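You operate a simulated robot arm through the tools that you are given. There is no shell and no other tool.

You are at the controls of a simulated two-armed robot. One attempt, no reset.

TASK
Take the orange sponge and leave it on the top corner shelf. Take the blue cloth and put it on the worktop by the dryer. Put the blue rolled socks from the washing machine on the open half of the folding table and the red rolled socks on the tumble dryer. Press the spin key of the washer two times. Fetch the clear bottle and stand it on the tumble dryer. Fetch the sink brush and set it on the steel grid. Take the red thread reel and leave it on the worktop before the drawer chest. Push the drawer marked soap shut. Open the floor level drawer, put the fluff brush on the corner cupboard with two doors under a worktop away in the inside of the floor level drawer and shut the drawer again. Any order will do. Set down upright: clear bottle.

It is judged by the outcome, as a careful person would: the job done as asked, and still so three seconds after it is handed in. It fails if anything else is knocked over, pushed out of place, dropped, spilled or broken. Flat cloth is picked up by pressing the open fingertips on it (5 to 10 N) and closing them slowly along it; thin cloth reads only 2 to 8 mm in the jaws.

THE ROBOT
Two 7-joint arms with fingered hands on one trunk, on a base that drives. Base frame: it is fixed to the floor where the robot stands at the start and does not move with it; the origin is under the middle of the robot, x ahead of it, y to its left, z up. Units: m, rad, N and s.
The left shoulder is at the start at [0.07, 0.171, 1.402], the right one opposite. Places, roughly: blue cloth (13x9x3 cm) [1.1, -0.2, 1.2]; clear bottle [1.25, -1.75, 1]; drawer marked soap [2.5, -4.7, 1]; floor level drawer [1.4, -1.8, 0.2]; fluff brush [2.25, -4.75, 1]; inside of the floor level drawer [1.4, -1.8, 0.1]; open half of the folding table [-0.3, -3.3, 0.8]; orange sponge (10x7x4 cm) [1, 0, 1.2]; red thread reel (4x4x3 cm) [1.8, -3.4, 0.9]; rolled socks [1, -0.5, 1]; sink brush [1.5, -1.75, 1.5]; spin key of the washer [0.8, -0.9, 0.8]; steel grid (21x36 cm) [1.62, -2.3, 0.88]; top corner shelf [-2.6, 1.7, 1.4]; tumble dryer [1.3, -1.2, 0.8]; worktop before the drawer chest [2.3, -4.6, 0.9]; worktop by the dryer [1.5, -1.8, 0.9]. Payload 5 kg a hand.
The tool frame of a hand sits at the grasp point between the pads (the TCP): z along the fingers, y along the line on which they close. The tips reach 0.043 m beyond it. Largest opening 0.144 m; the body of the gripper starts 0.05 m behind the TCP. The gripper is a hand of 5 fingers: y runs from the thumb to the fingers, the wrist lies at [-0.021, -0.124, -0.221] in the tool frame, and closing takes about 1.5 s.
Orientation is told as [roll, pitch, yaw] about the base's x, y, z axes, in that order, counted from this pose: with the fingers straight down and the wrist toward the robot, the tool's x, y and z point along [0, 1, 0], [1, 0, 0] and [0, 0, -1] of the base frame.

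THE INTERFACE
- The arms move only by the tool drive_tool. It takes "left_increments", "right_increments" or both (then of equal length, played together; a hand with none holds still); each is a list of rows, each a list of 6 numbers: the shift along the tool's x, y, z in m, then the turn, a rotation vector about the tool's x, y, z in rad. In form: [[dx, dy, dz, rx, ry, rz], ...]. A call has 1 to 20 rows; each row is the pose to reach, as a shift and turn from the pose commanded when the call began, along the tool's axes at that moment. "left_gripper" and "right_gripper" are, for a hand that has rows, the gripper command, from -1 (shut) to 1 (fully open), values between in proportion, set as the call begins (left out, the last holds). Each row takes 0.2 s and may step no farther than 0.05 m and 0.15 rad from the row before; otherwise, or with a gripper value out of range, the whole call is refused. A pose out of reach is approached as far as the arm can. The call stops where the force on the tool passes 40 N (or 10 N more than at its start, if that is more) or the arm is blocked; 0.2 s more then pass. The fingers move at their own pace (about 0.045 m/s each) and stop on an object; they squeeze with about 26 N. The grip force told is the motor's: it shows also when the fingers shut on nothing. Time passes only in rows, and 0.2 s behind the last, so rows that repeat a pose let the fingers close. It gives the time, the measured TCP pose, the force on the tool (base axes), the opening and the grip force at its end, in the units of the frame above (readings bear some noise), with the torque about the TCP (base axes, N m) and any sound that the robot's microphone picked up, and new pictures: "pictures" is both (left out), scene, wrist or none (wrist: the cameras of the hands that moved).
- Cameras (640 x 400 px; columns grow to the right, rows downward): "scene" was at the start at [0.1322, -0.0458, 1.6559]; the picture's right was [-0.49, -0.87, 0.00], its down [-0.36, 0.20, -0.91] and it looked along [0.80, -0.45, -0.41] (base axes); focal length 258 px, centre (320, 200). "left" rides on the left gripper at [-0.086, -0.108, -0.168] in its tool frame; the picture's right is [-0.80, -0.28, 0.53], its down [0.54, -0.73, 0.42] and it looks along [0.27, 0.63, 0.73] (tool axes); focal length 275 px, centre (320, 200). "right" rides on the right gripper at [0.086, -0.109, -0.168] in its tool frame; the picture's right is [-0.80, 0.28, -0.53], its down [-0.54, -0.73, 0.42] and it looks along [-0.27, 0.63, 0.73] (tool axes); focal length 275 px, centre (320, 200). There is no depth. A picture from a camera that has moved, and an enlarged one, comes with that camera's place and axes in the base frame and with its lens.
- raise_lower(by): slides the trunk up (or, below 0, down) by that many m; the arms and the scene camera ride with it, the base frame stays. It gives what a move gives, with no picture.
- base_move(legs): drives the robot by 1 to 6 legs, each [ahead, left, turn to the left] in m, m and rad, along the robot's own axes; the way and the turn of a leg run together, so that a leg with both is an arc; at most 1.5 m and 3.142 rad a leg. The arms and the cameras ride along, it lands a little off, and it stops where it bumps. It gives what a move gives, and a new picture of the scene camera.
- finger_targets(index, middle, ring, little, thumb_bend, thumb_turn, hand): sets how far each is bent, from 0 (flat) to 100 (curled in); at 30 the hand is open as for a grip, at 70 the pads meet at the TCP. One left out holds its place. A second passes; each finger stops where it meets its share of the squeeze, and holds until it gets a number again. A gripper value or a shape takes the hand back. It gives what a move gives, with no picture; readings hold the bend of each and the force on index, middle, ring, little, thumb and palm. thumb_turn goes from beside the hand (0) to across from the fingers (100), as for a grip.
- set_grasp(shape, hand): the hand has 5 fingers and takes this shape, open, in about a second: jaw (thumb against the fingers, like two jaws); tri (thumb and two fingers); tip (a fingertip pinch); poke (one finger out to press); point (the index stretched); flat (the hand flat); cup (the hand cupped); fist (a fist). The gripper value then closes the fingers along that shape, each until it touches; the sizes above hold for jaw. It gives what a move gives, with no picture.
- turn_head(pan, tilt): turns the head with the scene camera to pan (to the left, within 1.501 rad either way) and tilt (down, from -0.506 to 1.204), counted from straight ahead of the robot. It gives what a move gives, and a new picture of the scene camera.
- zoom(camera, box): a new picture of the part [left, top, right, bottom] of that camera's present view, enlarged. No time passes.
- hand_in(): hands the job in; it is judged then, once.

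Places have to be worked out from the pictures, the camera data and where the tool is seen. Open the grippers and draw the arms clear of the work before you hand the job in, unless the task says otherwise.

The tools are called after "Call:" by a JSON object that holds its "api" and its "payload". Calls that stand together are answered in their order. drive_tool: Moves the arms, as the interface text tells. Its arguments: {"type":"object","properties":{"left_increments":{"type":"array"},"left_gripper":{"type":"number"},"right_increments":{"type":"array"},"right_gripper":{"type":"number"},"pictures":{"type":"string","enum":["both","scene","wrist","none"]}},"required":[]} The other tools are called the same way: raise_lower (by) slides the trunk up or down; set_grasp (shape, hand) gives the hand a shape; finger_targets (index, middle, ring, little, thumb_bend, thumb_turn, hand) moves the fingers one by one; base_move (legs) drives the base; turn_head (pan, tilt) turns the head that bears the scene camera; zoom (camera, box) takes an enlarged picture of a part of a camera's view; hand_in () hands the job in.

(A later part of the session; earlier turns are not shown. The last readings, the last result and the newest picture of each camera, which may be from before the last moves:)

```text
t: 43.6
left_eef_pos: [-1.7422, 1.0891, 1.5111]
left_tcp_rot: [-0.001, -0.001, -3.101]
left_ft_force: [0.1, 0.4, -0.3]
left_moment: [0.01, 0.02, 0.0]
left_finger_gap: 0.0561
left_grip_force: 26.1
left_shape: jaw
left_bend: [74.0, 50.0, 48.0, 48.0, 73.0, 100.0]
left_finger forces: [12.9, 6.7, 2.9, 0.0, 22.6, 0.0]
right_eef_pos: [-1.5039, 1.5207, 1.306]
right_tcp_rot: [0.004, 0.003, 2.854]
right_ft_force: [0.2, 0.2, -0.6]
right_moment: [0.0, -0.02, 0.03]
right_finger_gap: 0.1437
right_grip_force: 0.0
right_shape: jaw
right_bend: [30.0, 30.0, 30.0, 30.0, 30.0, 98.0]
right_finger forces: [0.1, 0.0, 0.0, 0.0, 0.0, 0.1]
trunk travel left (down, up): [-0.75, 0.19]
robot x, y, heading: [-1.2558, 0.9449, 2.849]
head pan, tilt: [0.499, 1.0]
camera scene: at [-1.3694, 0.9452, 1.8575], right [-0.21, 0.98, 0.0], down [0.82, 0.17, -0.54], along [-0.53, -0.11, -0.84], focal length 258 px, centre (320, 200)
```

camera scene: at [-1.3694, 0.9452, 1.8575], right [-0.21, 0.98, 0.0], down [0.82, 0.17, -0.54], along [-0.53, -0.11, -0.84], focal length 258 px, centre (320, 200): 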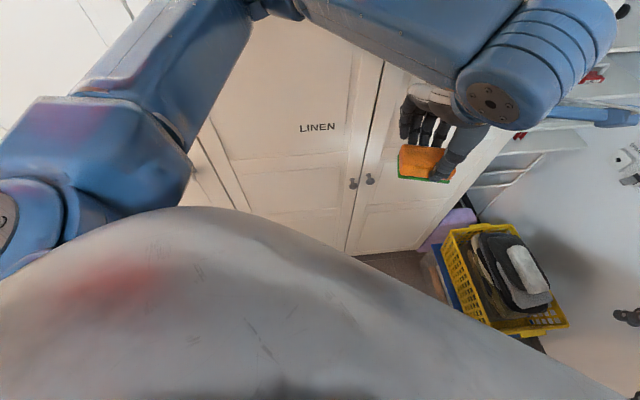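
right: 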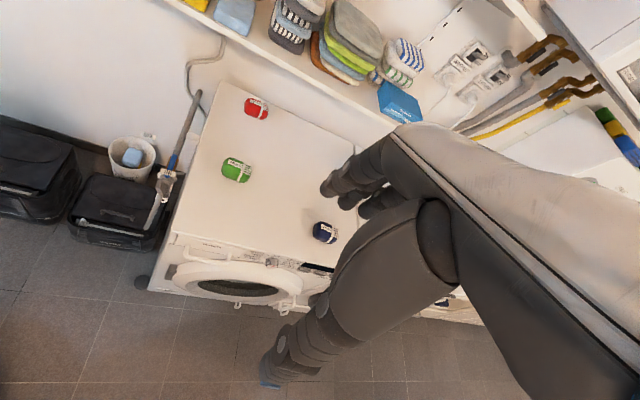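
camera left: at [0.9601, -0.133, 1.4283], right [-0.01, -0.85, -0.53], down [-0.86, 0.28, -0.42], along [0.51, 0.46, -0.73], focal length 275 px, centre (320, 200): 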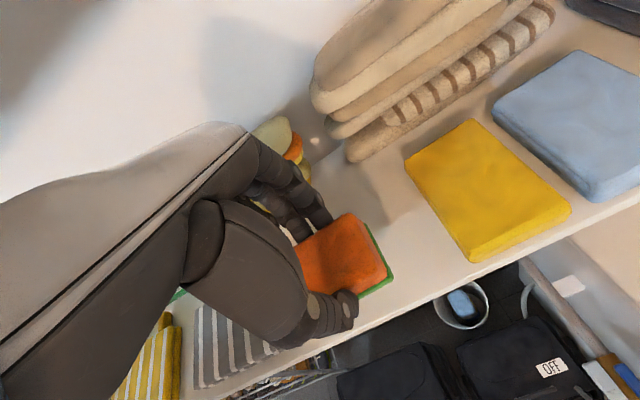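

The grey shape is only my chest. The basket spans about [-2.35..-1.72, 1.55..2.11], so I'll stand near [-1.8, 1.28] between wardrobe and basket. I lower the right hand below the shirt hem and move part of the way.

Call:
{"api": "drive_tool", "payload": {"right_increments": [[0, 0, 0.05, 0, 0, 0], [0, 0, 0.1, 0, 0, 0], [0, 0, 0.15, 0, 0, 0], [0, 0, 0.2, 0, 0, 0], [0, 0, 0.25, 0, 0, 0], [0, 0, 0.3, 0, 0, 0]], "pictures": "none"}}

Call:
{"api": "base_move", "payload": {"legs": [[0.4, -0.145, 0], [0, 0, -0.25]]}}

Call:
{"api": "turn_head", "payload": {"pan": 0.1, "tilt": 0.5}}

```text
t: 45.0
left_eef_pos: [-1.7422, 1.0906, 1.5105]
left_tcp_rot: [0.003, -0.001, -3.101]
left_ft_force: [0.1, 0.5, -0.4]
left_moment: [-0.01, 0.0, -0.03]
left_finger_gap: 0.0562
left_grip_force: 25.9
left_shape: jaw
left_bend: [74.0, 50.0, 48.0, 48.0, 73.0, 100.0]
left_finger forces: [12.9, 6.7, 3.0, 0.0, 22.6, 0.0]
right_eef_pos: [-1.5037, 1.5222, 1.0054]
right_tcp_rot: [0.004, 0.002, 2.854]
right_ft_force: [-0.9, 0.8, -0.1]
right_moment: [-0.04, -0.01, 0.02]
right_finger_gap: 0.144
right_grip_force: 0.1
right_shape: jaw
right_bend: [30.0, 30.0, 30.0, 30.0, 30.0, 98.0]
right_finger forces: [0.1, 0.0, 0.1, 0.0, 0.0, 0.0]
trunk travel left (down, up): [-0.75, 0.19]
robot x, y, heading: [-1.254, 0.941, 2.854]
head pan, tilt: [0.499, 1.0]
```

```text
t: 46.5
left_eef_pos: [-1.8144, 1.1531, 1.5173]
left_tcp_rot: [0.007, -0.018, -3.069]
left_ft_force: [-0.4, 0.6, -0.5]
left_moment: [-0.04, -0.01, 0.04]
left_finger_gap: 0.056
left_grip_force: 25.6
left_shape: jaw
left_bend: [74.0, 50.0, 48.0, 48.0, 73.0, 100.0]
left_finger forces: [13.2, 6.9, 2.9, 0.0, 23.0, 0.1]
right_eef_pos: [-1.601, 1.5909, 1.007]
right_tcp_rot: [0.015, -0.015, 2.888]
right_ft_force: [-0.3, 0.7, 0.0]
right_moment: [0.0, -0.02, 0.01]
right_finger_gap: 0.1437
right_grip_force: 0.1
right_shape: jaw
right_bend: [30.0, 30.0, 30.0, 30.0, 30.0, 98.0]
right_finger forces: [0.1, 0.1, 0.0, 0.0, 0.1, 0.0]
trunk travel left (down, up): [-0.75, 0.19]
robot x, y, heading: [-1.3509, 1.0185, 2.89]
head pan, tilt: [0.499, 1.0]
stopped in leg 1: the robot was blocked; the commanded pose is now the measured one
camera scene: at [-1.4313, 1.0243, 1.8604], right [-0.24, 0.97, 0.0], down [0.81, 0.2, -0.56], along [-0.54, -0.14, -0.83], focal length 258 px, centre (320, 200)
```

scene: 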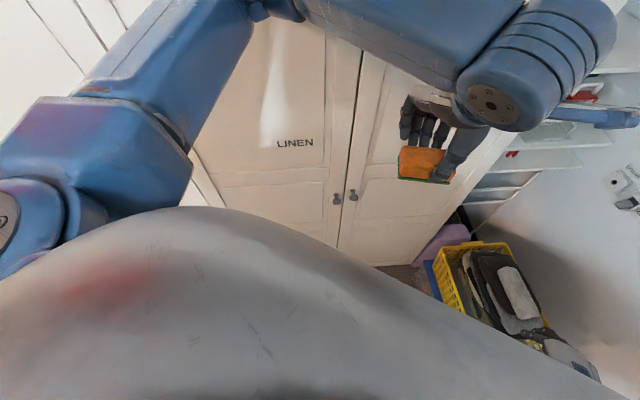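

```text
t: 47.4
left_eef_pos: [-1.8152, 1.1543, 1.518]
left_tcp_rot: [0.006, -0.019, -3.068]
left_ft_force: [0.1, 0.3, 0.8]
left_moment: [-0.02, -0.02, -0.02]
left_finger_gap: 0.0561
left_grip_force: 26.0
left_shape: jaw
left_bend: [74.0, 50.0, 48.0, 48.0, 73.0, 100.0]
left_finger forces: [13.0, 6.8, 3.0, 0.0, 23.0, 0.0]
right_eef_pos: [-1.6004, 1.5908, 1.0083]
right_tcp_rot: [0.011, -0.017, 2.885]
right_ft_force: [-0.4, 0.2, -1.5]
right_moment: [0.01, 0.0, -0.01]
right_finger_gap: 0.144
right_grip_force: 0.1
right_shape: jaw
right_bend: [30.0, 30.0, 30.0, 30.0, 30.0, 98.0]
right_finger forces: [0.0, 0.0, 0.1, 0.0, 0.0, 0.1]
trunk travel left (down, up): [-0.75, 0.19]
robot x, y, heading: [-1.3541, 1.024, 2.881]
head pan, tilt: [0.099, 0.499]
camera scene: at [-1.4515, 1.055, 1.9013], right [0.16, 0.99, -0.01], down [0.45, -0.08, -0.89], along [-0.88, 0.14, -0.46], focal length 258 px, centre (320, 200)
```

scene: 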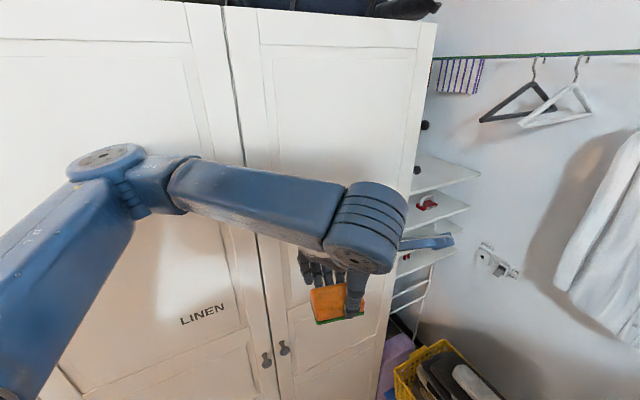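

The base was blocked — by geometry the left elbow touched the wardrobe front (a fixed body). I back off, tuck the right hand inward, and plan to stand farther right near [-1.5, 1.42] with the left arm nearly stretched.

Call:
{"api": "base_move", "payload": {"legs": [[-0.12, 0, 0]]}}

Call:
{"api": "drive_tool", "payload": {"right_increments": [[0.04, 0.01, 0, 0, 0, 0], [0.08, 0.02, 0, 0, 0, 0], [0.12, 0.03, 0, 0, 0, 0], [0.16, 0.04, 0, 0, 0, 0], [0.2, 0.05, 0, 0, 0, 0]], "pictures": "none"}}

Call:
{"api": "base_move", "payload": {"legs": [[0, -0.34, 0]]}}

```text
t: 48.7
left_eef_pos: [-1.7468, 1.1195, 1.501]
left_tcp_rot: [0.006, 0.016, -3.07]
left_ft_force: [-3.3, 1.3, -0.6]
left_moment: [0.01, -0.31, -0.02]
left_finger_gap: 0.0561
left_grip_force: 25.6
left_shape: jaw
left_bend: [74.0, 50.0, 48.0, 48.0, 73.0, 100.0]
left_finger forces: [13.1, 6.8, 3.1, 0.0, 23.1, 0.0]
right_eef_pos: [-1.5145, 1.5583, 1.0004]
right_tcp_rot: [0.001, 0.013, 2.882]
right_ft_force: [-1.0, 0.3, -1.2]
right_moment: [-0.02, -0.19, 0.07]
right_finger_gap: 0.1441
right_grip_force: 0.1
right_shape: jaw
right_bend: [30.0, 30.0, 30.0, 30.0, 30.0, 98.0]
right_finger forces: [0.1, 0.1, 0.0, 0.0, 0.1, 0.0]
trunk travel left (down, up): [-0.75, 0.19]
robot x, y, heading: [-1.2379, 0.9885, 2.881]
head pan, tilt: [0.099, 0.499]
camera scene: at [-1.3962, 1.0184, 1.8966], right [0.16, 0.99, 0.0], down [0.48, -0.08, -0.87], along [-0.86, 0.14, -0.49], focal length 258 px, centre (320, 200)
```

scene: 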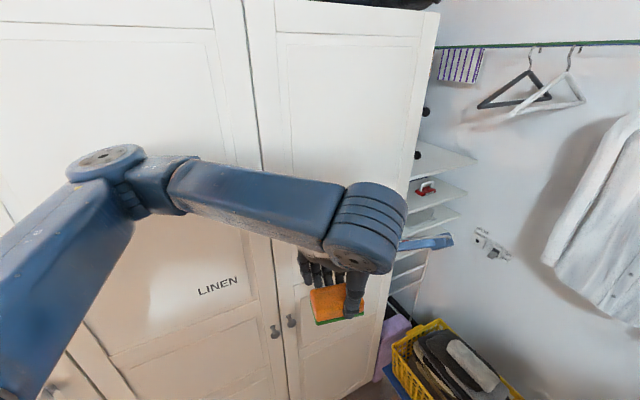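

```text
t: 49.9
left_eef_pos: [-1.7304, 1.1173, 1.5054]
left_tcp_rot: [0.003, 0.006, -3.071]
left_ft_force: [0.2, 0.0, 0.0]
left_moment: [0.02, -0.02, 0.01]
left_finger_gap: 0.0559
left_grip_force: 26.6
left_shape: jaw
left_bend: [74.0, 50.0, 48.0, 48.0, 73.0, 100.0]
left_finger forces: [13.1, 6.8, 3.1, 0.0, 23.1, 0.1]
right_eef_pos: [-1.6036, 1.3769, 1.0054]
right_tcp_rot: [0.003, 0.002, 2.881]
right_ft_force: [-0.4, -0.4, -0.2]
right_moment: [-0.01, -0.04, 0.0]
right_finger_gap: 0.1437
right_grip_force: 0.0
right_shape: jaw
right_bend: [30.0, 30.0, 30.0, 30.0, 30.0, 97.0]
right_finger forces: [0.1, 0.0, 0.0, 0.1, 0.0, 0.0]
trunk travel left (down, up): [-0.75, 0.19]
robot x, y, heading: [-1.2377, 0.9912, 2.881]
head pan, tilt: [0.099, 0.499]
```

```text
t: 52.1
left_eef_pos: [-1.6439, 1.4432, 1.5064]
left_tcp_rot: [0.001, 0.007, -3.073]
left_ft_force: [0.1, -0.1, 0.3]
left_moment: [0.07, -0.03, -0.01]
left_finger_gap: 0.0563
left_grip_force: 25.8
left_shape: jaw
left_bend: [74.0, 50.0, 48.0, 48.0, 73.0, 100.0]
left_finger forces: [13.1, 6.8, 3.1, 0.1, 22.9, 0.0]
right_eef_pos: [-1.5154, 1.7022, 1.0062]
right_tcp_rot: [-0.002, 0.002, 2.879]
right_ft_force: [-0.3, -0.3, 0.3]
right_moment: [0.05, 0.01, -0.01]
right_finger_gap: 0.1438
right_grip_force: 0.1
right_shape: jaw
right_bend: [30.0, 30.0, 30.0, 30.0, 30.0, 97.0]
right_finger forces: [0.0, 0.0, 0.0, 0.0, 0.0, 0.0]
trunk travel left (down, up): [-0.75, 0.19]
robot x, y, heading: [-1.1515, 1.3159, 2.881]
head pan, tilt: [0.099, 0.499]
camera scene: at [-1.2901, 1.3394, 1.8985], right [0.16, 0.99, 0.0], down [0.47, -0.08, -0.88], along [-0.87, 0.15, -0.48], focal length 258 px, centre (320, 200)
```

scene: 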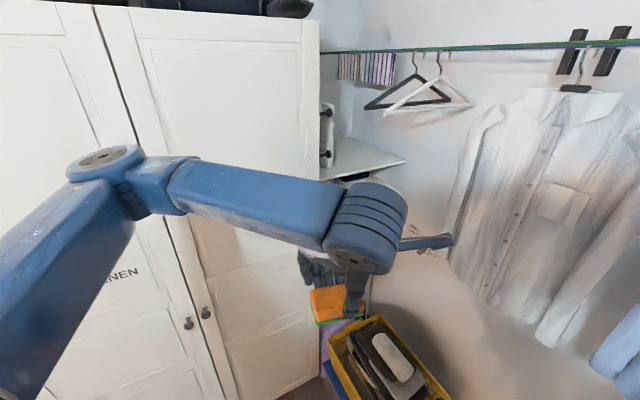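

Now the top corner shelf surface is visible right of the wardrobe edge. I zoom to see its shape and whether anything stands on it.

Call:
{"api": "zoom", "payload": {"camera": "scene", "box": [270, 40, 470, 240]}}

Call:
{"api": "zoom", "payload": {"camera": "left", "box": [0, 0, 640, 400]}}

```text
2.00 times, centred on (370, 140) of scene
camera zoom: at [-1.2901, 1.3394, 1.8985], right [0.16, 0.99, 0.0], down [0.47, -0.08, -0.88], along [-0.87, 0.15, -0.48], focal length 516 px, centre (220, 320)
```

zoom: 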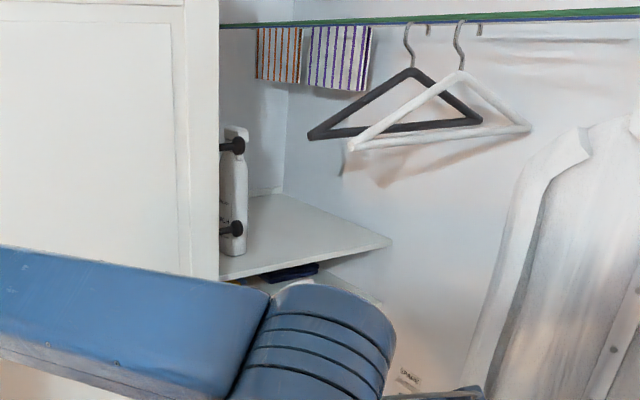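

```text
1.00 times, centred on (320, 200) of left (not enlarged: the box is as wide or as high as the picture)
camera zoom: at [-1.5418, 1.5369, 1.6757], right [0.23, 0.81, -0.53], down [0.76, -0.49, -0.42], along [-0.6, -0.31, -0.74], focal length 275 px, centre (320, 200)
```

zoom: 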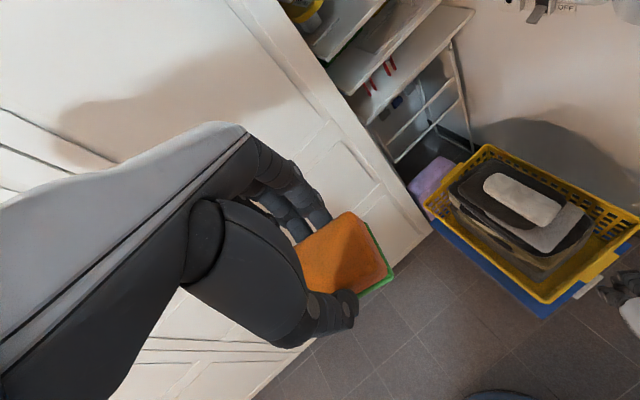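

The shelf top is free with a white bottle at its left side. The left elbow would foul the wardrobe here, so I'll pass the sponge to the right hand via the tip of the nearby ironing board. I raise the right hand and turn toward the board.

Call:
{"api": "drive_tool", "payload": {"right_increments": [[0, 0, -0.05, 0, 0, 0], [0, 0, -0.1, 0, 0, 0], [0, 0, -0.15, 0, 0, 0], [0, 0, -0.2, 0, 0, 0], [0, 0, -0.25, 0, 0, 0]], "pictures": "none"}}

Call:
{"api": "base_move", "payload": {"legs": [[-0.1, 0.1, 0], [0, 0, -1.6]]}}

Call:
{"api": "turn_head", "payload": {"pan": -0.3, "tilt": 0.7}}

```text
t: 53.3
left_eef_pos: [-1.6446, 1.4454, 1.5057]
left_tcp_rot: [0.003, 0.007, -3.075]
left_ft_force: [-1.1, 0.0, 0.5]
left_moment: [-0.02, -0.07, 0.02]
left_finger_gap: 0.0562
left_grip_force: 26.1
left_shape: jaw
left_bend: [74.0, 50.0, 48.0, 48.0, 73.0, 100.0]
left_finger forces: [13.1, 6.7, 3.0, 0.0, 23.0, 0.0]
right_eef_pos: [-1.5384, 1.7165, 1.2366]
right_tcp_rot: [0.003, 0.004, 2.877]
right_ft_force: [-0.1, -0.3, -0.2]
right_moment: [-0.01, -0.02, 0.01]
right_finger_gap: 0.1437
right_grip_force: 0.0
right_shape: jaw
right_bend: [30.0, 30.0, 30.0, 30.0, 30.0, 97.0]
right_finger forces: [0.0, 0.1, 0.0, 0.0, 0.0, 0.0]
right hand out of reach, approached as far as the arm can: row 5
trunk travel left (down, up): [-0.75, 0.19]
robot x, y, heading: [-1.1519, 1.3179, 2.873]
head pan, tilt: [0.099, 0.499]
```

```text
t: 58.6
left_eef_pos: [-0.927, 1.676, 1.5059]
left_tcp_rot: [0.003, 0.007, 1.59]
left_ft_force: [-0.8, -0.7, -0.6]
left_moment: [-0.01, 0.02, 0.02]
left_finger_gap: 0.0563
left_grip_force: 26.0
left_shape: jaw
left_bend: [74.0, 50.0, 48.0, 48.0, 73.0, 100.0]
left_finger forces: [12.8, 6.6, 3.0, 0.1, 22.4, 0.1]
right_eef_pos: [-0.6605, 1.5577, 1.2376]
right_tcp_rot: [0.005, 0.004, 1.259]
right_ft_force: [0.2, 0.2, 0.0]
right_moment: [0.0, -0.01, 0.01]
right_finger_gap: 0.1438
right_grip_force: 0.1
right_shape: jaw
right_bend: [30.0, 30.0, 30.0, 30.0, 30.0, 97.0]
right_finger forces: [0.0, 0.1, 0.0, 0.1, 0.0, 0.0]
trunk travel left (down, up): [-0.75, 0.19]
robot x, y, heading: [-1.0808, 1.1918, 1.258]
head pan, tilt: [0.099, 0.499]
camera scene: at [-1.0446, 1.3284, 1.8985], right [0.98, -0.21, 0.0], down [-0.1, -0.47, -0.88], along [0.19, 0.86, -0.48], focal length 258 px, centre (320, 200)
```

scene: 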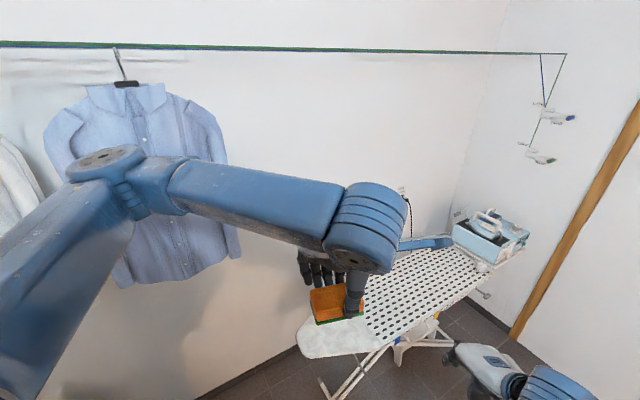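

```text
t: 59.4
left_eef_pos: [-0.9254, 1.6761, 1.5063]
left_tcp_rot: [0.004, 0.008, 1.59]
left_ft_force: [-0.6, -0.2, 0.1]
left_moment: [0.02, 0.02, -0.01]
left_finger_gap: 0.0556
left_grip_force: 25.8
left_shape: jaw
left_bend: [74.0, 50.0, 48.0, 48.0, 73.0, 100.0]
left_finger forces: [12.8, 6.5, 3.0, 0.0, 22.4, 0.1]
right_eef_pos: [-0.6613, 1.5582, 1.2362]
right_tcp_rot: [0.004, 0.001, 1.262]
right_ft_force: [0.1, 0.2, 0.5]
right_moment: [-0.01, -0.03, 0.06]
right_finger_gap: 0.1439
right_grip_force: 0.0
right_shape: jaw
right_bend: [30.0, 30.0, 30.0, 30.0, 30.0, 97.0]
right_finger forces: [0.1, 0.0, 0.0, 0.0, 0.0, 0.1]
trunk travel left (down, up): [-0.75, 0.19]
robot x, y, heading: [-1.0785, 1.1908, 1.255]
head pan, tilt: [-0.3, 0.7]
camera scene: at [-1.0143, 1.3086, 1.8809], right [0.82, -0.57, 0.0], down [-0.37, -0.53, -0.77], along [0.44, 0.63, -0.64], focal length 258 px, centre (320, 200)
```

scene: 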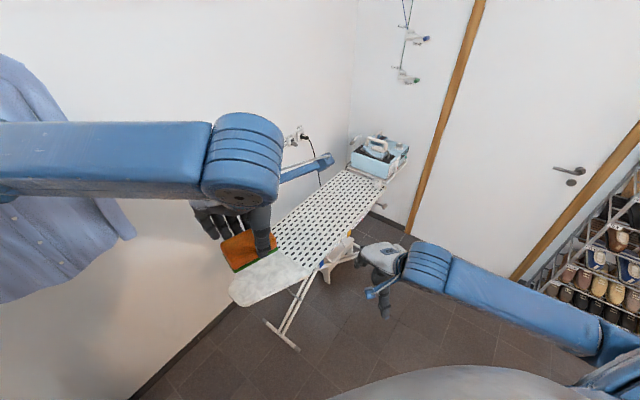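

The board tip is near [-0.98, 2.03] with its top at z≈0.79. I lower the trunk and step closer so both hands can work over the white tip area.

Call:
{"api": "base_move", "payload": {"legs": [[0.22, -0.05, 0]]}}

Call:
{"api": "raise_lower", "payload": {"by": -0.2}}

Call:
{"api": "turn_head", "payload": {"pan": -0.3, "tilt": 0.8}}

Call:
{"api": "zoom", "payload": {"camera": "left", "box": [0, 0, 640, 400]}}

```text
t: 61.1
left_eef_pos: [-0.8109, 1.8631, 1.5081]
left_tcp_rot: [0.002, 0.003, 1.587]
left_ft_force: [-1.0, -0.5, -0.7]
left_moment: [0.1, -0.07, 0.02]
left_finger_gap: 0.0557
left_grip_force: 25.6
left_shape: jaw
left_bend: [74.0, 50.0, 48.0, 48.0, 73.0, 100.0]
left_finger forces: [12.8, 6.6, 3.0, 0.1, 22.5, 0.0]
right_eef_pos: [-0.5462, 1.7465, 1.2385]
right_tcp_rot: [0.001, -0.001, 1.257]
right_ft_force: [-0.8, -0.8, 0.2]
right_moment: [0.08, -0.05, -0.04]
right_finger_gap: 0.1437
right_grip_force: 0.0
right_shape: jaw
right_bend: [30.0, 30.0, 30.0, 30.0, 30.0, 97.0]
right_finger forces: [0.1, 0.0, 0.0, 0.0, 0.0, 0.1]
trunk travel left (down, up): [-0.75, 0.19]
robot x, y, heading: [-0.964, 1.3862, 1.255]
head pan, tilt: [-0.3, 0.7]
camera scene: at [-0.9014, 1.4957, 1.8815], right [0.82, -0.58, 0.0], down [-0.37, -0.52, -0.77], along [0.44, 0.63, -0.64], focal length 258 px, centre (320, 200)
```

scene: 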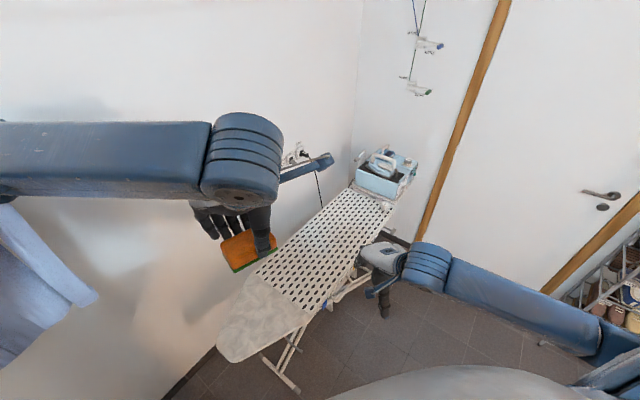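

```text
t: 63.3
left_eef_pos: [-0.8075, 1.8704, 1.3054]
left_tcp_rot: [0.004, 0.007, 1.586]
left_ft_force: [-0.6, 0.4, -0.9]
left_moment: [-0.01, 0.0, 0.0]
left_finger_gap: 0.0558
left_grip_force: 25.9
left_shape: jaw
left_bend: [74.0, 50.0, 48.0, 48.0, 73.0, 100.0]
left_finger forces: [12.8, 6.6, 3.0, 0.1, 22.6, 0.0]
right_eef_pos: [-0.5432, 1.75, 1.0378]
right_tcp_rot: [0.002, 0.003, 1.256]
right_ft_force: [0.3, -0.1, 0.2]
right_moment: [-0.05, 0.01, 0.01]
right_finger_gap: 0.1439
right_grip_force: 0.1
right_shape: jaw
right_bend: [30.0, 30.0, 30.0, 30.0, 30.0, 97.0]
right_finger forces: [0.0, 0.1, 0.0, 0.0, 0.0, 0.0]
trunk travel left (down, up): [-0.55, 0.39]
robot x, y, heading: [-0.9635, 1.3847, 1.258]
head pan, tilt: [-0.3, 0.7]
```

```text
t: 64.0
left_eef_pos: [-0.8081, 1.8686, 1.3063]
left_tcp_rot: [0.002, 0.007, 1.585]
left_ft_force: [-0.6, -0.6, -0.2]
left_moment: [-0.01, 0.03, 0.0]
left_finger_gap: 0.0557
left_grip_force: 26.2
left_shape: jaw
left_bend: [74.0, 50.0, 48.0, 48.0, 73.0, 100.0]
left_finger forces: [12.8, 6.7, 3.0, 0.0, 22.5, 0.1]
right_eef_pos: [-0.5416, 1.7495, 1.0364]
right_tcp_rot: [0.005, 0.004, 1.256]
right_ft_force: [-0.4, -0.4, 0.3]
right_moment: [-0.01, -0.01, 0.04]
right_finger_gap: 0.1437
right_grip_force: 0.2
right_shape: jaw
right_bend: [30.0, 30.0, 30.0, 30.0, 30.0, 97.0]
right_finger forces: [0.0, 0.0, 0.0, 0.0, 0.0, 0.0]
trunk travel left (down, up): [-0.55, 0.39]
robot x, y, heading: [-0.9666, 1.3837, 1.253]
head pan, tilt: [-0.3, 0.799]
camera scene: at [-0.9, 1.4985, 1.6726], right [0.82, -0.58, 0.0], down [-0.41, -0.58, -0.7], along [0.4, 0.57, -0.72], focal length 258 px, centre (320, 200)
```

scene: 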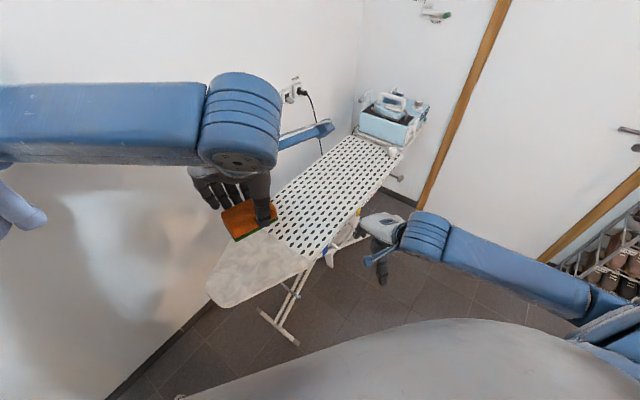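

```text
1.00 times, centred on (320, 200) of left (not enlarged: the box is as wide or as high as the picture)
camera zoom: at [-0.7184, 1.763, 1.4756], right [0.8, -0.27, -0.54], down [-0.53, -0.74, -0.42], along [-0.28, 0.62, -0.73], focal length 275 px, centre (320, 200)
```

zoom: 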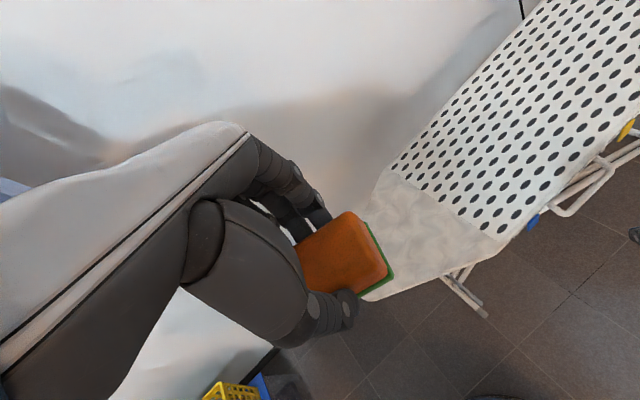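

The white tip centre is near [-0.8, 2.03]. I move the left hand over [-0.75, 2.03] and lower toward the board, stopping about 5 cm above.

Call:
{"api": "drive_tool", "payload": {"left_increments": [[-0.015, 0.043, 0, 0, 0, 0], [-0.03, 0.086, 0, 0, 0, 0], [-0.045, 0.128, 0, 0, 0, 0], [-0.058, 0.165, 0.02, 0, 0, 0], [-0.058, 0.165, 0.065, 0, 0, 0], [-0.058, 0.165, 0.11, 0, 0, 0], [-0.058, 0.165, 0.155, 0, 0, 0], [-0.058, 0.165, 0.2, 0, 0, 0], [-0.058, 0.165, 0.245, 0, 0, 0], [-0.058, 0.165, 0.29, 0, 0, 0], [-0.058, 0.165, 0.335, 0, 0, 0], [-0.058, 0.165, 0.38, 0, 0, 0]], "pictures": "both"}}

```text
t: 66.6
left_eef_pos: [-0.7526, 2.0295, 0.9236]
left_tcp_rot: [0.004, 0.005, 1.586]
left_ft_force: [-0.1, 0.4, 0.6]
left_moment: [-0.06, 0.01, -0.01]
left_finger_gap: 0.056
left_grip_force: 26.0
left_shape: jaw
left_bend: [74.0, 50.0, 48.0, 48.0, 73.0, 100.0]
left_finger forces: [12.9, 6.6, 3.1, 0.0, 22.6, 0.0]
right_eef_pos: [-0.5427, 1.7506, 1.0361]
right_tcp_rot: [0.004, 0.005, 1.255]
right_ft_force: [1.1, 0.3, 0.3]
right_moment: [0.01, 0.01, 0.01]
right_finger_gap: 0.144
right_grip_force: 0.1
right_shape: jaw
right_bend: [30.0, 30.0, 30.0, 30.0, 30.0, 97.0]
right_finger forces: [0.1, 0.0, 0.0, 0.1, 0.0, 0.0]
trunk travel left (down, up): [-0.55, 0.39]
robot x, y, heading: [-0.9647, 1.3842, 1.254]
head pan, tilt: [-0.3, 0.799]
camera scene: at [-0.8996, 1.4981, 1.6727], right [0.82, -0.58, 0.0], down [-0.41, -0.58, -0.7], along [0.4, 0.57, -0.72], focal length 258 px, centre (320, 200)
camera left: at [-0.6639, 1.9253, 1.0921], right [0.8, -0.27, -0.54], down [-0.53, -0.74, -0.42], along [-0.28, 0.62, -0.73], focal length 275 px, centre (320, 200)
```

scene: 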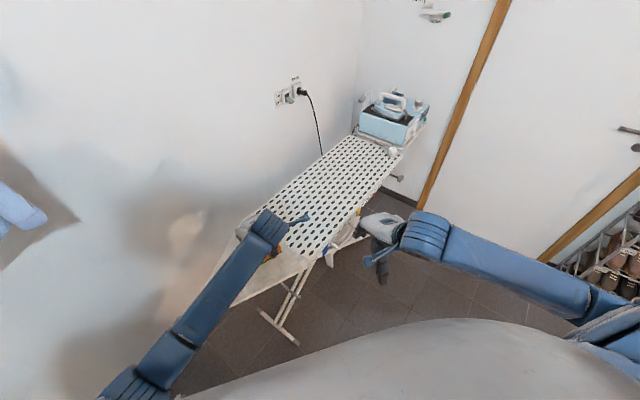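
left: 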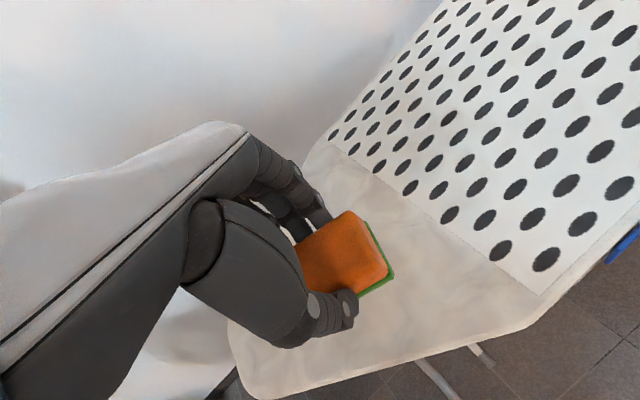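

The sponge hangs over the white tip. I lower slowly toward contact.

Call:
{"api": "drive_tool", "payload": {"left_increments": [[0, 0, 0.02, 0, 0, 0], [0, 0, 0.04, 0, 0, 0], [0, 0, 0.055, 0, 0, 0], [0, 0, 0.065, 0, 0, 0]], "pictures": "wrist"}}

```text
t: 67.6
left_eef_pos: [-0.7541, 2.0298, 0.8602]
left_tcp_rot: [0.003, 0.008, 1.585]
left_ft_force: [0.5, 0.6, 0.7]
left_moment: [-0.04, 0.03, 0.0]
left_finger_gap: 0.0559
left_grip_force: 26.1
left_shape: jaw
left_bend: [74.0, 50.0, 48.0, 48.0, 73.0, 100.0]
left_finger forces: [12.9, 6.5, 3.1, 0.0, 22.5, 0.0]
right_eef_pos: [-0.5433, 1.7487, 1.0363]
right_tcp_rot: [0.004, 0.003, 1.256]
right_ft_force: [-0.1, -0.2, 0.0]
right_moment: [0.01, -0.02, 0.02]
right_finger_gap: 0.1439
right_grip_force: 0.0
right_shape: jaw
right_bend: [30.0, 30.0, 30.0, 30.0, 30.0, 97.0]
right_finger forces: [0.1, 0.0, 0.0, 0.1, 0.1, 0.0]
trunk travel left (down, up): [-0.55, 0.39]
robot x, y, heading: [-0.9637, 1.3857, 1.256]
head pan, tilt: [-0.3, 0.799]
camera left: at [-0.6643, 1.9248, 1.0292], right [0.8, -0.27, -0.53], down [-0.53, -0.74, -0.42], along [-0.28, 0.62, -0.74], focal length 275 px, centre (320, 200)
```

left: 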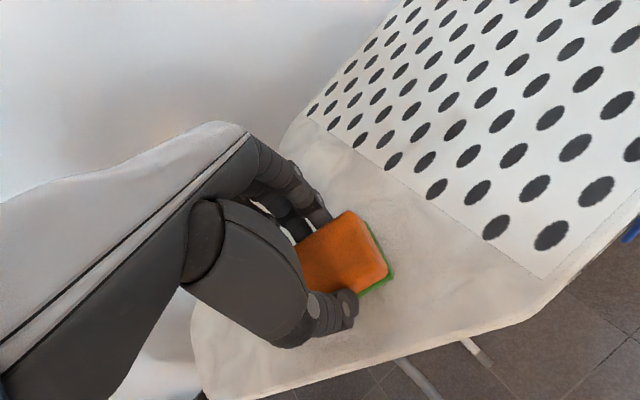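

Call:
{"api": "drive_tool", "payload": {"left_increments": [[0, 0, 0.006, 0, 0, 0], [0, 0, 0.012, 0, 0, 0], [0, 0, 0.018, 0, 0, 0]], "pictures": "wrist"}}

```text
t: 68.4
left_eef_pos: [-0.7536, 2.0309, 0.8441]
left_tcp_rot: [0.001, 0.003, 1.586]
left_ft_force: [1.2, -1.1, 4.9]
left_moment: [0.11, -0.02, -0.01]
left_finger_gap: 0.0559
left_grip_force: 26.2
left_shape: jaw
left_bend: [74.0, 50.0, 48.0, 48.0, 73.0, 100.0]
left_finger forces: [13.5, 6.9, 3.1, 0.0, 23.8, 0.0]
right_eef_pos: [-0.5429, 1.7495, 1.0367]
right_tcp_rot: [0.004, 0.002, 1.256]
right_ft_force: [0.2, -0.1, 0.4]
right_moment: [0.03, -0.05, -0.01]
right_finger_gap: 0.1439
right_grip_force: 0.0
right_shape: jaw
right_bend: [30.0, 30.0, 30.0, 30.0, 30.0, 97.0]
right_finger forces: [0.0, 0.1, 0.0, 0.0, 0.0, 0.0]
trunk travel left (down, up): [-0.55, 0.39]
robot x, y, heading: [-0.9617, 1.3824, 1.254]
head pan, tilt: [-0.3, 0.799]
camera left: at [-0.6647, 1.9251, 1.0124], right [0.8, -0.27, -0.53], down [-0.53, -0.74, -0.42], along [-0.28, 0.62, -0.73], focal length 275 px, centre (320, 200)
```

left: 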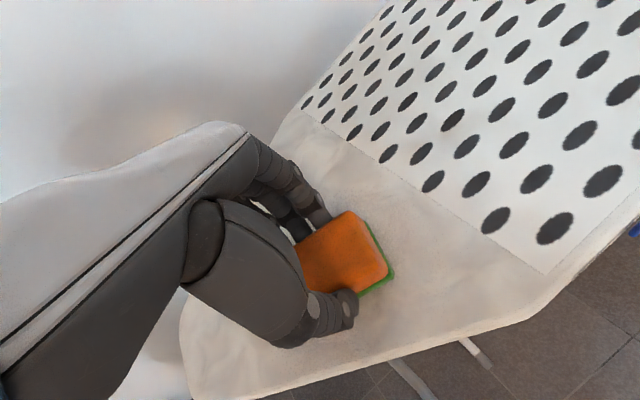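

Contact at 5 N: the sponge rests on the board. I open the left hand and rise straight up.

Call:
{"api": "drive_tool", "payload": {"left_increments": [[0, 0, -0.002, 0, 0, 0], [0, 0, -0.002, 0, 0, 0], [0, 0, -0.002, 0, 0, 0], [0, 0, -0.002, 0, 0, 0], [0, 0, -0.002, 0, 0, 0], [0, 0, -0.002, 0, 0, 0], [0, 0, -0.03, 0, 0, 0], [0, 0, -0.07, 0, 0, 0], [0, 0, -0.11, 0, 0, 0], [0, -0.04, -0.14, 0, 0, 0], [0, -0.08, -0.17, 0, 0, 0]], "left_gripper": 0.6, "pictures": "wrist"}}

```text
t: 71.0
left_eef_pos: [-0.8087, 1.984, 0.9886]
left_tcp_rot: [0.106, -0.044, 1.602]
left_ft_force: [0.5, 0.3, -0.9]
left_moment: [-0.03, 0.02, 0.01]
left_finger_gap: 0.1151
left_grip_force: 0.1
left_shape: jaw
left_bend: [26.0, 34.0, 32.0, 33.0, 51.0, 99.0]
left_finger forces: [0.0, 0.1, 0.1, 0.0, 0.0, 0.0]
right_eef_pos: [-0.5425, 1.7513, 1.0365]
right_tcp_rot: [0.005, 0.004, 1.256]
right_ft_force: [1.0, -0.3, -1.3]
right_moment: [-0.03, 0.02, 0.03]
right_finger_gap: 0.1441
right_grip_force: 0.0
right_shape: jaw
right_bend: [30.0, 30.0, 30.0, 30.0, 30.0, 97.0]
right_finger forces: [0.0, 0.0, 0.0, 0.1, 0.0, 0.1]
trunk travel left (down, up): [-0.55, 0.39]
robot x, y, heading: [-0.9632, 1.3886, 1.253]
head pan, tilt: [-0.3, 0.799]
stopped in row 11 (left hand): the arm was blocked; the commanded pose is now the measured one
camera left: at [-0.6998, 1.8713, 1.1426], right [0.74, -0.23, -0.63], down [-0.56, -0.73, -0.4], along [-0.36, 0.65, -0.67], focal length 275 px, centre (320, 200)
```

left: 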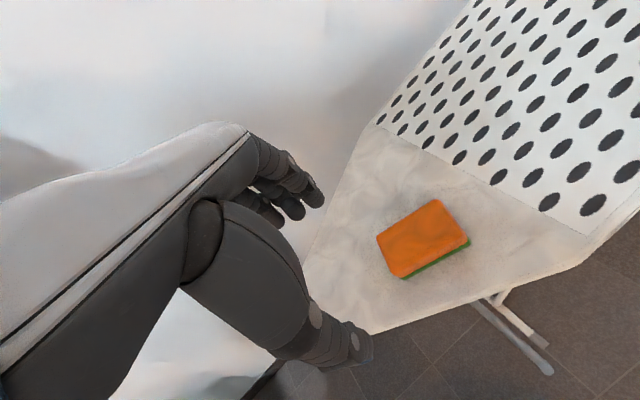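

The sponge lies on the board. The left arm was blocked at the end of its retreat; I check the scene to see by what.

Call:
{"api": "turn_head", "payload": {"pan": 0.3, "tilt": 0.6}}

Call:
{"api": "turn_head", "payload": {"pan": 0.9, "tilt": 0.5}}

```text
t: 72.0
left_eef_pos: [-0.8081, 1.9826, 0.9896]
left_tcp_rot: [0.107, -0.045, 1.602]
left_ft_force: [0.6, 0.3, 0.2]
left_moment: [-0.01, 0.02, 0.01]
left_finger_gap: 0.1152
left_grip_force: 0.0
left_shape: jaw
left_bend: [26.0, 34.0, 32.0, 33.0, 51.0, 99.0]
left_finger forces: [0.0, 0.0, 0.1, 0.0, 0.1, 0.0]
right_eef_pos: [-0.5436, 1.7498, 1.0371]
right_tcp_rot: [0.003, 0.006, 1.257]
right_ft_force: [0.4, -1.0, 0.2]
right_moment: [-0.02, -0.02, -0.01]
right_finger_gap: 0.1439
right_grip_force: 0.0
right_shape: jaw
right_bend: [30.0, 30.0, 30.0, 30.0, 30.0, 97.0]
right_finger forces: [0.0, 0.0, 0.0, 0.0, 0.1, 0.1]
trunk travel left (down, up): [-0.55, 0.39]
robot x, y, heading: [-0.9655, 1.3847, 1.256]
head pan, tilt: [0.3, 0.6]
camera scene: at [-0.9454, 1.5208, 1.6895], right [1.0, -0.02, 0.0], down [-0.01, -0.57, -0.82], along [0.01, 0.82, -0.57], focal length 258 px, centre (320, 200)
```

scene: 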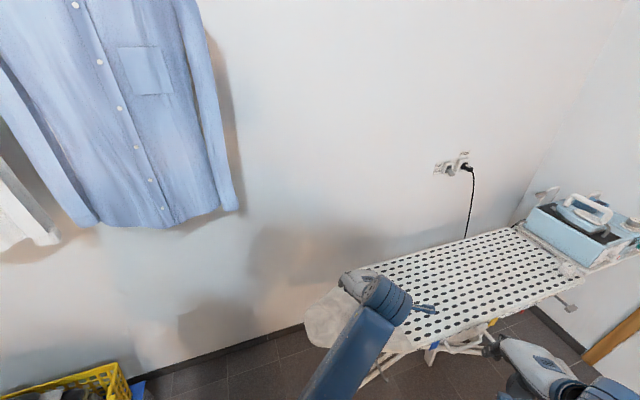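

```text
t: 73.0
left_eef_pos: [-0.8083, 1.9824, 0.9897]
left_tcp_rot: [0.105, -0.045, 1.601]
left_ft_force: [0.8, 0.1, 0.3]
left_moment: [0.0, -0.02, -0.02]
left_finger_gap: 0.1152
left_grip_force: 0.0
left_shape: jaw
left_bend: [26.0, 34.0, 32.0, 33.0, 51.0, 99.0]
left_finger forces: [0.0, 0.1, 0.1, 0.1, 0.0, 0.0]
right_eef_pos: [-0.5444, 1.7499, 1.0378]
right_tcp_rot: [0.003, 0.004, 1.258]
right_ft_force: [-0.1, -0.4, -0.9]
right_moment: [-0.04, -0.02, -0.03]
right_finger_gap: 0.144
right_grip_force: 0.0
right_shape: jaw
right_bend: [30.0, 30.0, 30.0, 30.0, 30.0, 97.0]
right_finger forces: [0.0, 0.0, 0.0, 0.1, 0.0, 0.0]
trunk travel left (down, up): [-0.55, 0.39]
robot x, y, heading: [-0.9621, 1.3845, 1.254]
head pan, tilt: [0.901, 0.499]
camera scene: at [-0.9971, 1.5084, 1.6986], right [0.83, 0.55, 0.0], down [0.26, -0.4, -0.88], along [-0.48, 0.73, -0.48], focal length 258 px, centre (320, 200)
```

scene: 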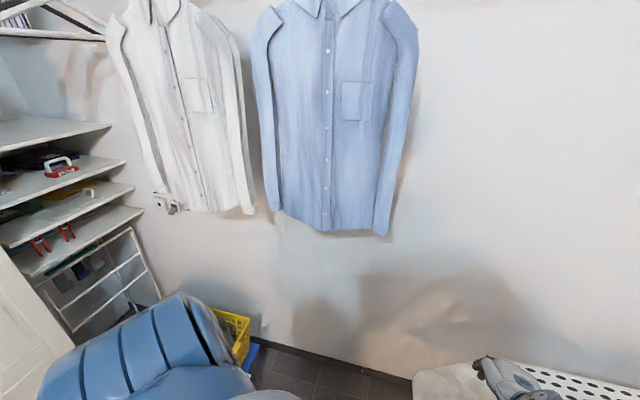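

Nothing outside seems touched; likely the arm's own limit in that bent pose. I lift the left hand, level it and move it aside to free the space over the sponge.

Call:
{"api": "drive_tool", "payload": {"left_increments": [[0.0, 0.0, -0.04, 0.03, 0.015, 0], [0.0, 0.0, -0.08, 0.06, 0.03, 0], [0.0, 0.0, -0.12, 0.1, 0.045, 0], [0.02, -0.02, -0.155, 0.105, 0.045, 0], [0.04, -0.05, -0.18, 0.105, 0.045, 0], [0.06, -0.08, -0.2, 0.105, 0.045, 0], [0.08, -0.11, -0.22, 0.105, 0.045, 0], [0.1, -0.14, -0.24, 0.105, 0.045, 0]], "pictures": "wrist"}}

Call:
{"api": "turn_head", "payload": {"pan": -0.1, "tilt": 0.85}}

```text
t: 73.7
left_eef_pos: [-0.8856, 2.0049, 1.0306]
left_tcp_rot: [0.315, -0.025, 1.645]
left_ft_force: [-0.5, 0.1, -0.1]
left_moment: [0.02, 0.01, 0.0]
left_finger_gap: 0.1151
left_grip_force: 0.0
left_shape: jaw
left_bend: [26.0, 34.0, 32.0, 33.0, 51.0, 99.0]
left_finger forces: [0.2, 0.0, 0.0, 0.0, 0.0, 0.0]
right_eef_pos: [-0.5436, 1.7505, 1.0367]
right_tcp_rot: [0.004, 0.003, 1.259]
right_ft_force: [-0.5, 0.0, -0.6]
right_moment: [-0.01, -0.01, -0.03]
right_finger_gap: 0.144
right_grip_force: 0.1
right_shape: jaw
right_bend: [30.0, 30.0, 30.0, 30.0, 30.0, 97.0]
right_finger forces: [0.1, 0.0, 0.0, 0.0, 0.0, 0.0]
trunk travel left (down, up): [-0.55, 0.39]
robot x, y, heading: [-0.9632, 1.3886, 1.253]
head pan, tilt: [0.901, 0.499]
stopped in row 3 (left hand): the arm was blocked; the commanded pose is now the measured one
camera left: at [-0.7428, 1.9034, 1.1613], right [0.61, -0.22, -0.76], down [-0.59, -0.76, -0.25], along [-0.53, 0.61, -0.6], focal length 275 px, centre (320, 200)
```

left: 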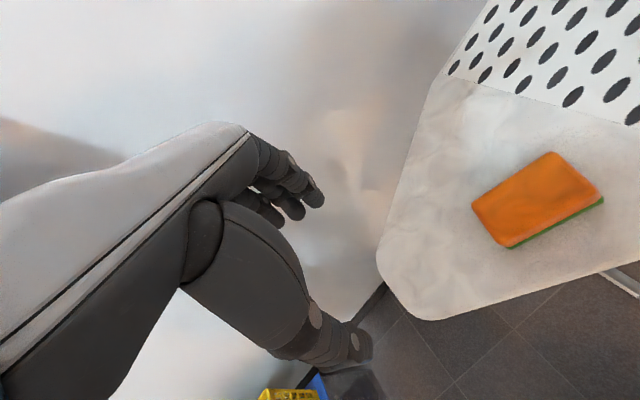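

```text
t: 74.9
left_eef_pos: [-0.8856, 2.0046, 1.0309]
left_tcp_rot: [0.313, -0.025, 1.644]
left_ft_force: [-0.2, -0.2, 0.8]
left_moment: [0.01, 0.01, -0.02]
left_finger_gap: 0.1154
left_grip_force: 0.2
left_shape: jaw
left_bend: [26.0, 34.0, 32.0, 33.0, 51.0, 99.0]
left_finger forces: [0.0, 0.0, 0.0, 0.1, 0.0, 0.0]
right_eef_pos: [-0.5435, 1.7496, 1.0366]
right_tcp_rot: [0.002, 0.004, 1.258]
right_ft_force: [0.4, -0.2, -0.7]
right_moment: [0.01, -0.01, -0.01]
right_finger_gap: 0.144
right_grip_force: 0.0
right_shape: jaw
right_bend: [30.0, 30.0, 30.0, 30.0, 30.0, 97.0]
right_finger forces: [0.0, 0.1, 0.0, 0.1, 0.1, 0.1]
trunk travel left (down, up): [-0.55, 0.39]
robot x, y, heading: [-0.9655, 1.3846, 1.258]
head pan, tilt: [-0.099, 0.85]
camera scene: at [-0.9155, 1.5041, 1.6686], right [0.92, -0.4, 0.0], down [-0.3, -0.69, -0.66], along [0.27, 0.6, -0.75], focal length 258 px, centre (320, 200)
```

scene: 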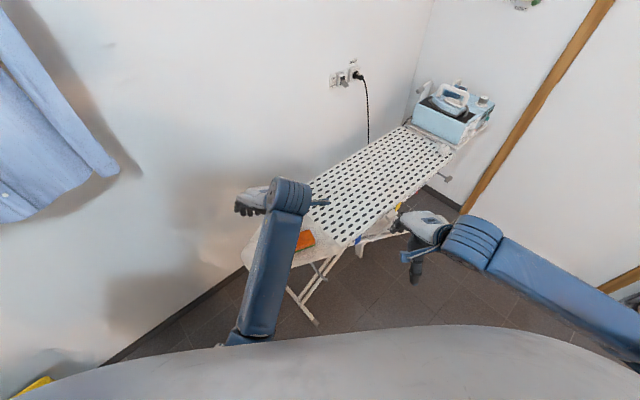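

The elbow has dropped low against my own chest, which blocks the retreat. I swing the hand outward to the left to free the elbow.

Call:
{"api": "drive_tool", "payload": {"left_increments": [[0.03, 0.0, 0.0, 0.05, 0, 0], [0.06, 0.0, -0.01, 0.1, 0, 0], [0.09, 0.0, -0.02, 0.15, 0, 0], [0.12, 0.0, -0.03, 0.2, 0, 0], [0.15, 0.0, -0.04, 0.25, 0, 0]], "pictures": "scene"}}

```text
t: 76.2
left_eef_pos: [-1.0958, 2.0112, 1.103]
left_tcp_rot: [0.491, 0.14, 1.794]
left_ft_force: [-1.0, 0.6, 0.1]
left_moment: [0.02, 0.01, 0.01]
left_finger_gap: 0.1151
left_grip_force: 0.1
left_shape: jaw
left_bend: [26.0, 34.0, 32.0, 33.0, 51.0, 99.0]
left_finger forces: [0.0, 0.0, 0.0, 0.0, 0.1, 0.0]
right_eef_pos: [-0.5451, 1.7499, 1.0372]
right_tcp_rot: [0.003, 0.003, 1.257]
right_ft_force: [-0.4, 0.4, -0.2]
right_moment: [-0.02, -0.03, -0.01]
right_finger_gap: 0.1438
right_grip_force: 0.0
right_shape: jaw
right_bend: [30.0, 30.0, 30.0, 30.0, 30.0, 97.0]
right_finger forces: [0.1, 0.0, 0.1, 0.0, 0.1, 0.1]
trunk travel left (down, up): [-0.55, 0.39]
robot x, y, heading: [-0.9638, 1.3849, 1.253]
head pan, tilt: [-0.099, 0.85]
stopped in row 5 (left hand): the arm was blocked; the commanded pose is now the measured one
camera scene: at [-0.9172, 1.5051, 1.6685], right [0.92, -0.4, 0.0], down [-0.3, -0.69, -0.66], along [0.27, 0.6, -0.75], focal length 258 px, centre (320, 200)
```

scene: 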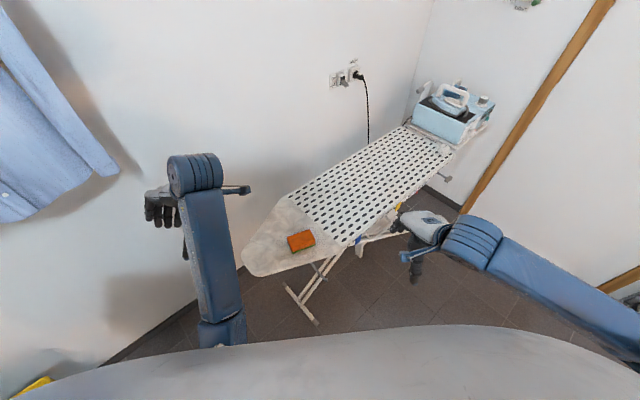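

The arm is unwinding outward. I now correct the tilt (roll is about the tool's y axis) in small steps and look at the result.

Call:
{"api": "drive_tool", "payload": {"left_increments": [[0.01, 0.0, -0.01, -0.03, -0.1, 0], [0.02, 0.0, -0.02, -0.06, -0.2, 0], [0.03, 0.0, -0.03, -0.09, -0.3, 0], [0.04, 0.0, -0.04, -0.12, -0.4, 0], [0.05, 0.0, -0.05, -0.14, -0.49, 0]], "pictures": "scene"}}

```text
t: 77.6
left_eef_pos: [-1.1653, 2.026, 1.1838]
left_tcp_rot: [0.1, -0.056, 1.799]
left_ft_force: [0.8, 0.4, -0.6]
left_moment: [-0.03, 0.02, 0.03]
left_finger_gap: 0.1149
left_grip_force: 0.0
left_shape: jaw
left_bend: [26.0, 34.0, 32.0, 33.0, 51.0, 99.0]
left_finger forces: [0.0, 0.0, 0.1, 0.0, 0.0, 0.1]
right_eef_pos: [-0.5441, 1.7501, 1.0366]
right_tcp_rot: [0.005, 0.006, 1.256]
right_ft_force: [0.4, -0.6, 0.3]
right_moment: [-0.01, 0.01, -0.03]
right_finger_gap: 0.1439
right_grip_force: 0.0
right_shape: jaw
right_bend: [30.0, 30.0, 30.0, 30.0, 30.0, 97.0]
right_finger forces: [0.0, 0.1, 0.0, 0.1, 0.0, 0.1]
trunk travel left (down, up): [-0.55, 0.39]
robot x, y, heading: [-0.9646, 1.3854, 1.254]
head pan, tilt: [-0.099, 0.85]
stopped in row 5 (left hand): the arm was blocked; the commanded pose is now the measured one
camera scene: at [-0.915, 1.5042, 1.6686], right [0.92, -0.4, 0.0], down [-0.3, -0.69, -0.66], along [0.27, 0.6, -0.75], focal length 258 px, centre (320, 200)
```

scene: 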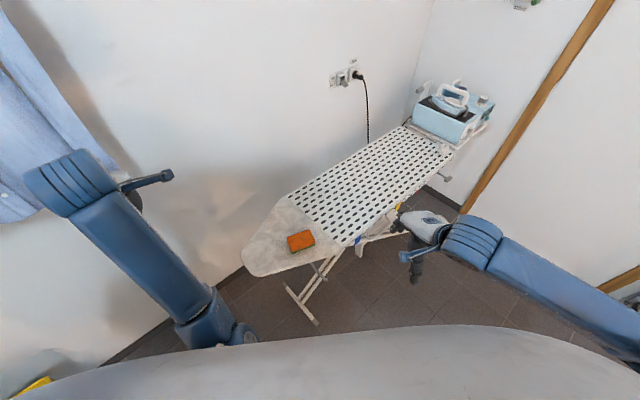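

The elbow is still tucked in front of my chest. I back the base away from the wall to get room for straightening the left arm.

Call:
{"api": "base_move", "payload": {"legs": [[-0.35, 0, 0]]}}

Call:
{"api": "drive_tool", "payload": {"left_increments": [[-0.01, 0.04, 0.0, 0, 0, 0.03], [-0.02, 0.08, 0.0, 0, 0, 0.06], [-0.03, 0.12, 0.0, 0, 0, 0.09], [-0.04, 0.16, 0.0, 0, 0, 0.12], [-0.05, 0.2, 0.0, 0, 0, 0.15]], "pictures": "scene"}}

```text
t: 79.9
left_eef_pos: [-1.2722, 1.6899, 1.183]
left_tcp_rot: [0.098, -0.052, 1.792]
left_ft_force: [0.7, -0.8, -0.6]
left_moment: [-0.01, 0.01, -0.04]
left_finger_gap: 0.1154
left_grip_force: 0.2
left_shape: jaw
left_bend: [26.0, 34.0, 32.0, 33.0, 51.0, 99.0]
left_finger forces: [0.1, 0.0, 0.1, 0.0, 0.1, 0.0]
right_eef_pos: [-0.653, 1.4086, 1.0363]
right_tcp_rot: [0.004, 0.004, 1.248]
right_ft_force: [0.4, -0.6, -0.3]
right_moment: [0.03, 0.02, -0.01]
right_finger_gap: 0.1439
right_grip_force: 0.1
right_shape: jaw
right_bend: [30.0, 30.0, 30.0, 30.0, 30.0, 97.0]
right_finger forces: [0.0, 0.1, 0.0, 0.0, 0.0, 0.0]
trunk travel left (down, up): [-0.55, 0.39]
robot x, y, heading: [-1.0748, 1.0461, 1.25]
head pan, tilt: [-0.099, 0.85]
camera scene: at [-1.0262, 1.1663, 1.6685], right [0.91, -0.41, 0.0], down [-0.31, -0.69, -0.66], along [0.27, 0.6, -0.75], focal length 258 px, centre (320, 200)
```

scene: 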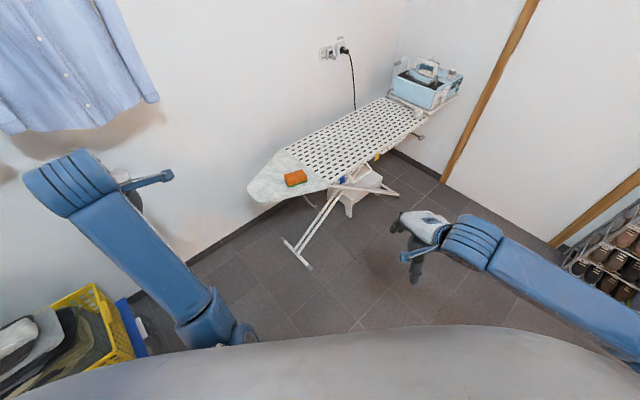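

```text
t: 81.1
left_eef_pos: [-1.2653, 1.8978, 1.1872]
left_tcp_rot: [0.104, -0.037, 1.64]
left_ft_force: [1.4, 0.2, 1.0]
left_moment: [0.0, 0.04, -0.03]
left_finger_gap: 0.1151
left_grip_force: 0.0
left_shape: jaw
left_bend: [26.0, 34.0, 32.0, 33.0, 51.0, 99.0]
left_finger forces: [0.0, 0.0, 0.0, 0.0, 0.1, 0.0]
right_eef_pos: [-0.6532, 1.4086, 1.0371]
right_tcp_rot: [0.003, 0.003, 1.249]
right_ft_force: [-0.3, 0.9, -0.4]
right_moment: [0.01, -0.01, 0.03]
right_finger_gap: 0.144
right_grip_force: 0.0
right_shape: jaw
right_bend: [30.0, 30.0, 30.0, 30.0, 30.0, 97.0]
right_finger forces: [0.0, 0.1, 0.1, 0.0, 0.0, 0.0]
trunk travel left (down, up): [-0.55, 0.39]
robot x, y, heading: [-1.0744, 1.0442, 1.246]
head pan, tilt: [-0.099, 0.85]
camera scene: at [-1.0269, 1.1673, 1.6684], right [0.91, -0.41, 0.0], down [-0.31, -0.69, -0.66], along [0.27, 0.6, -0.75], focal length 258 px, centre (320, 200)
```

scene: 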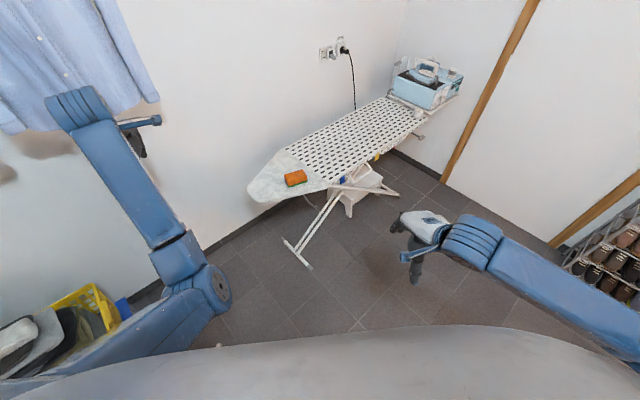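

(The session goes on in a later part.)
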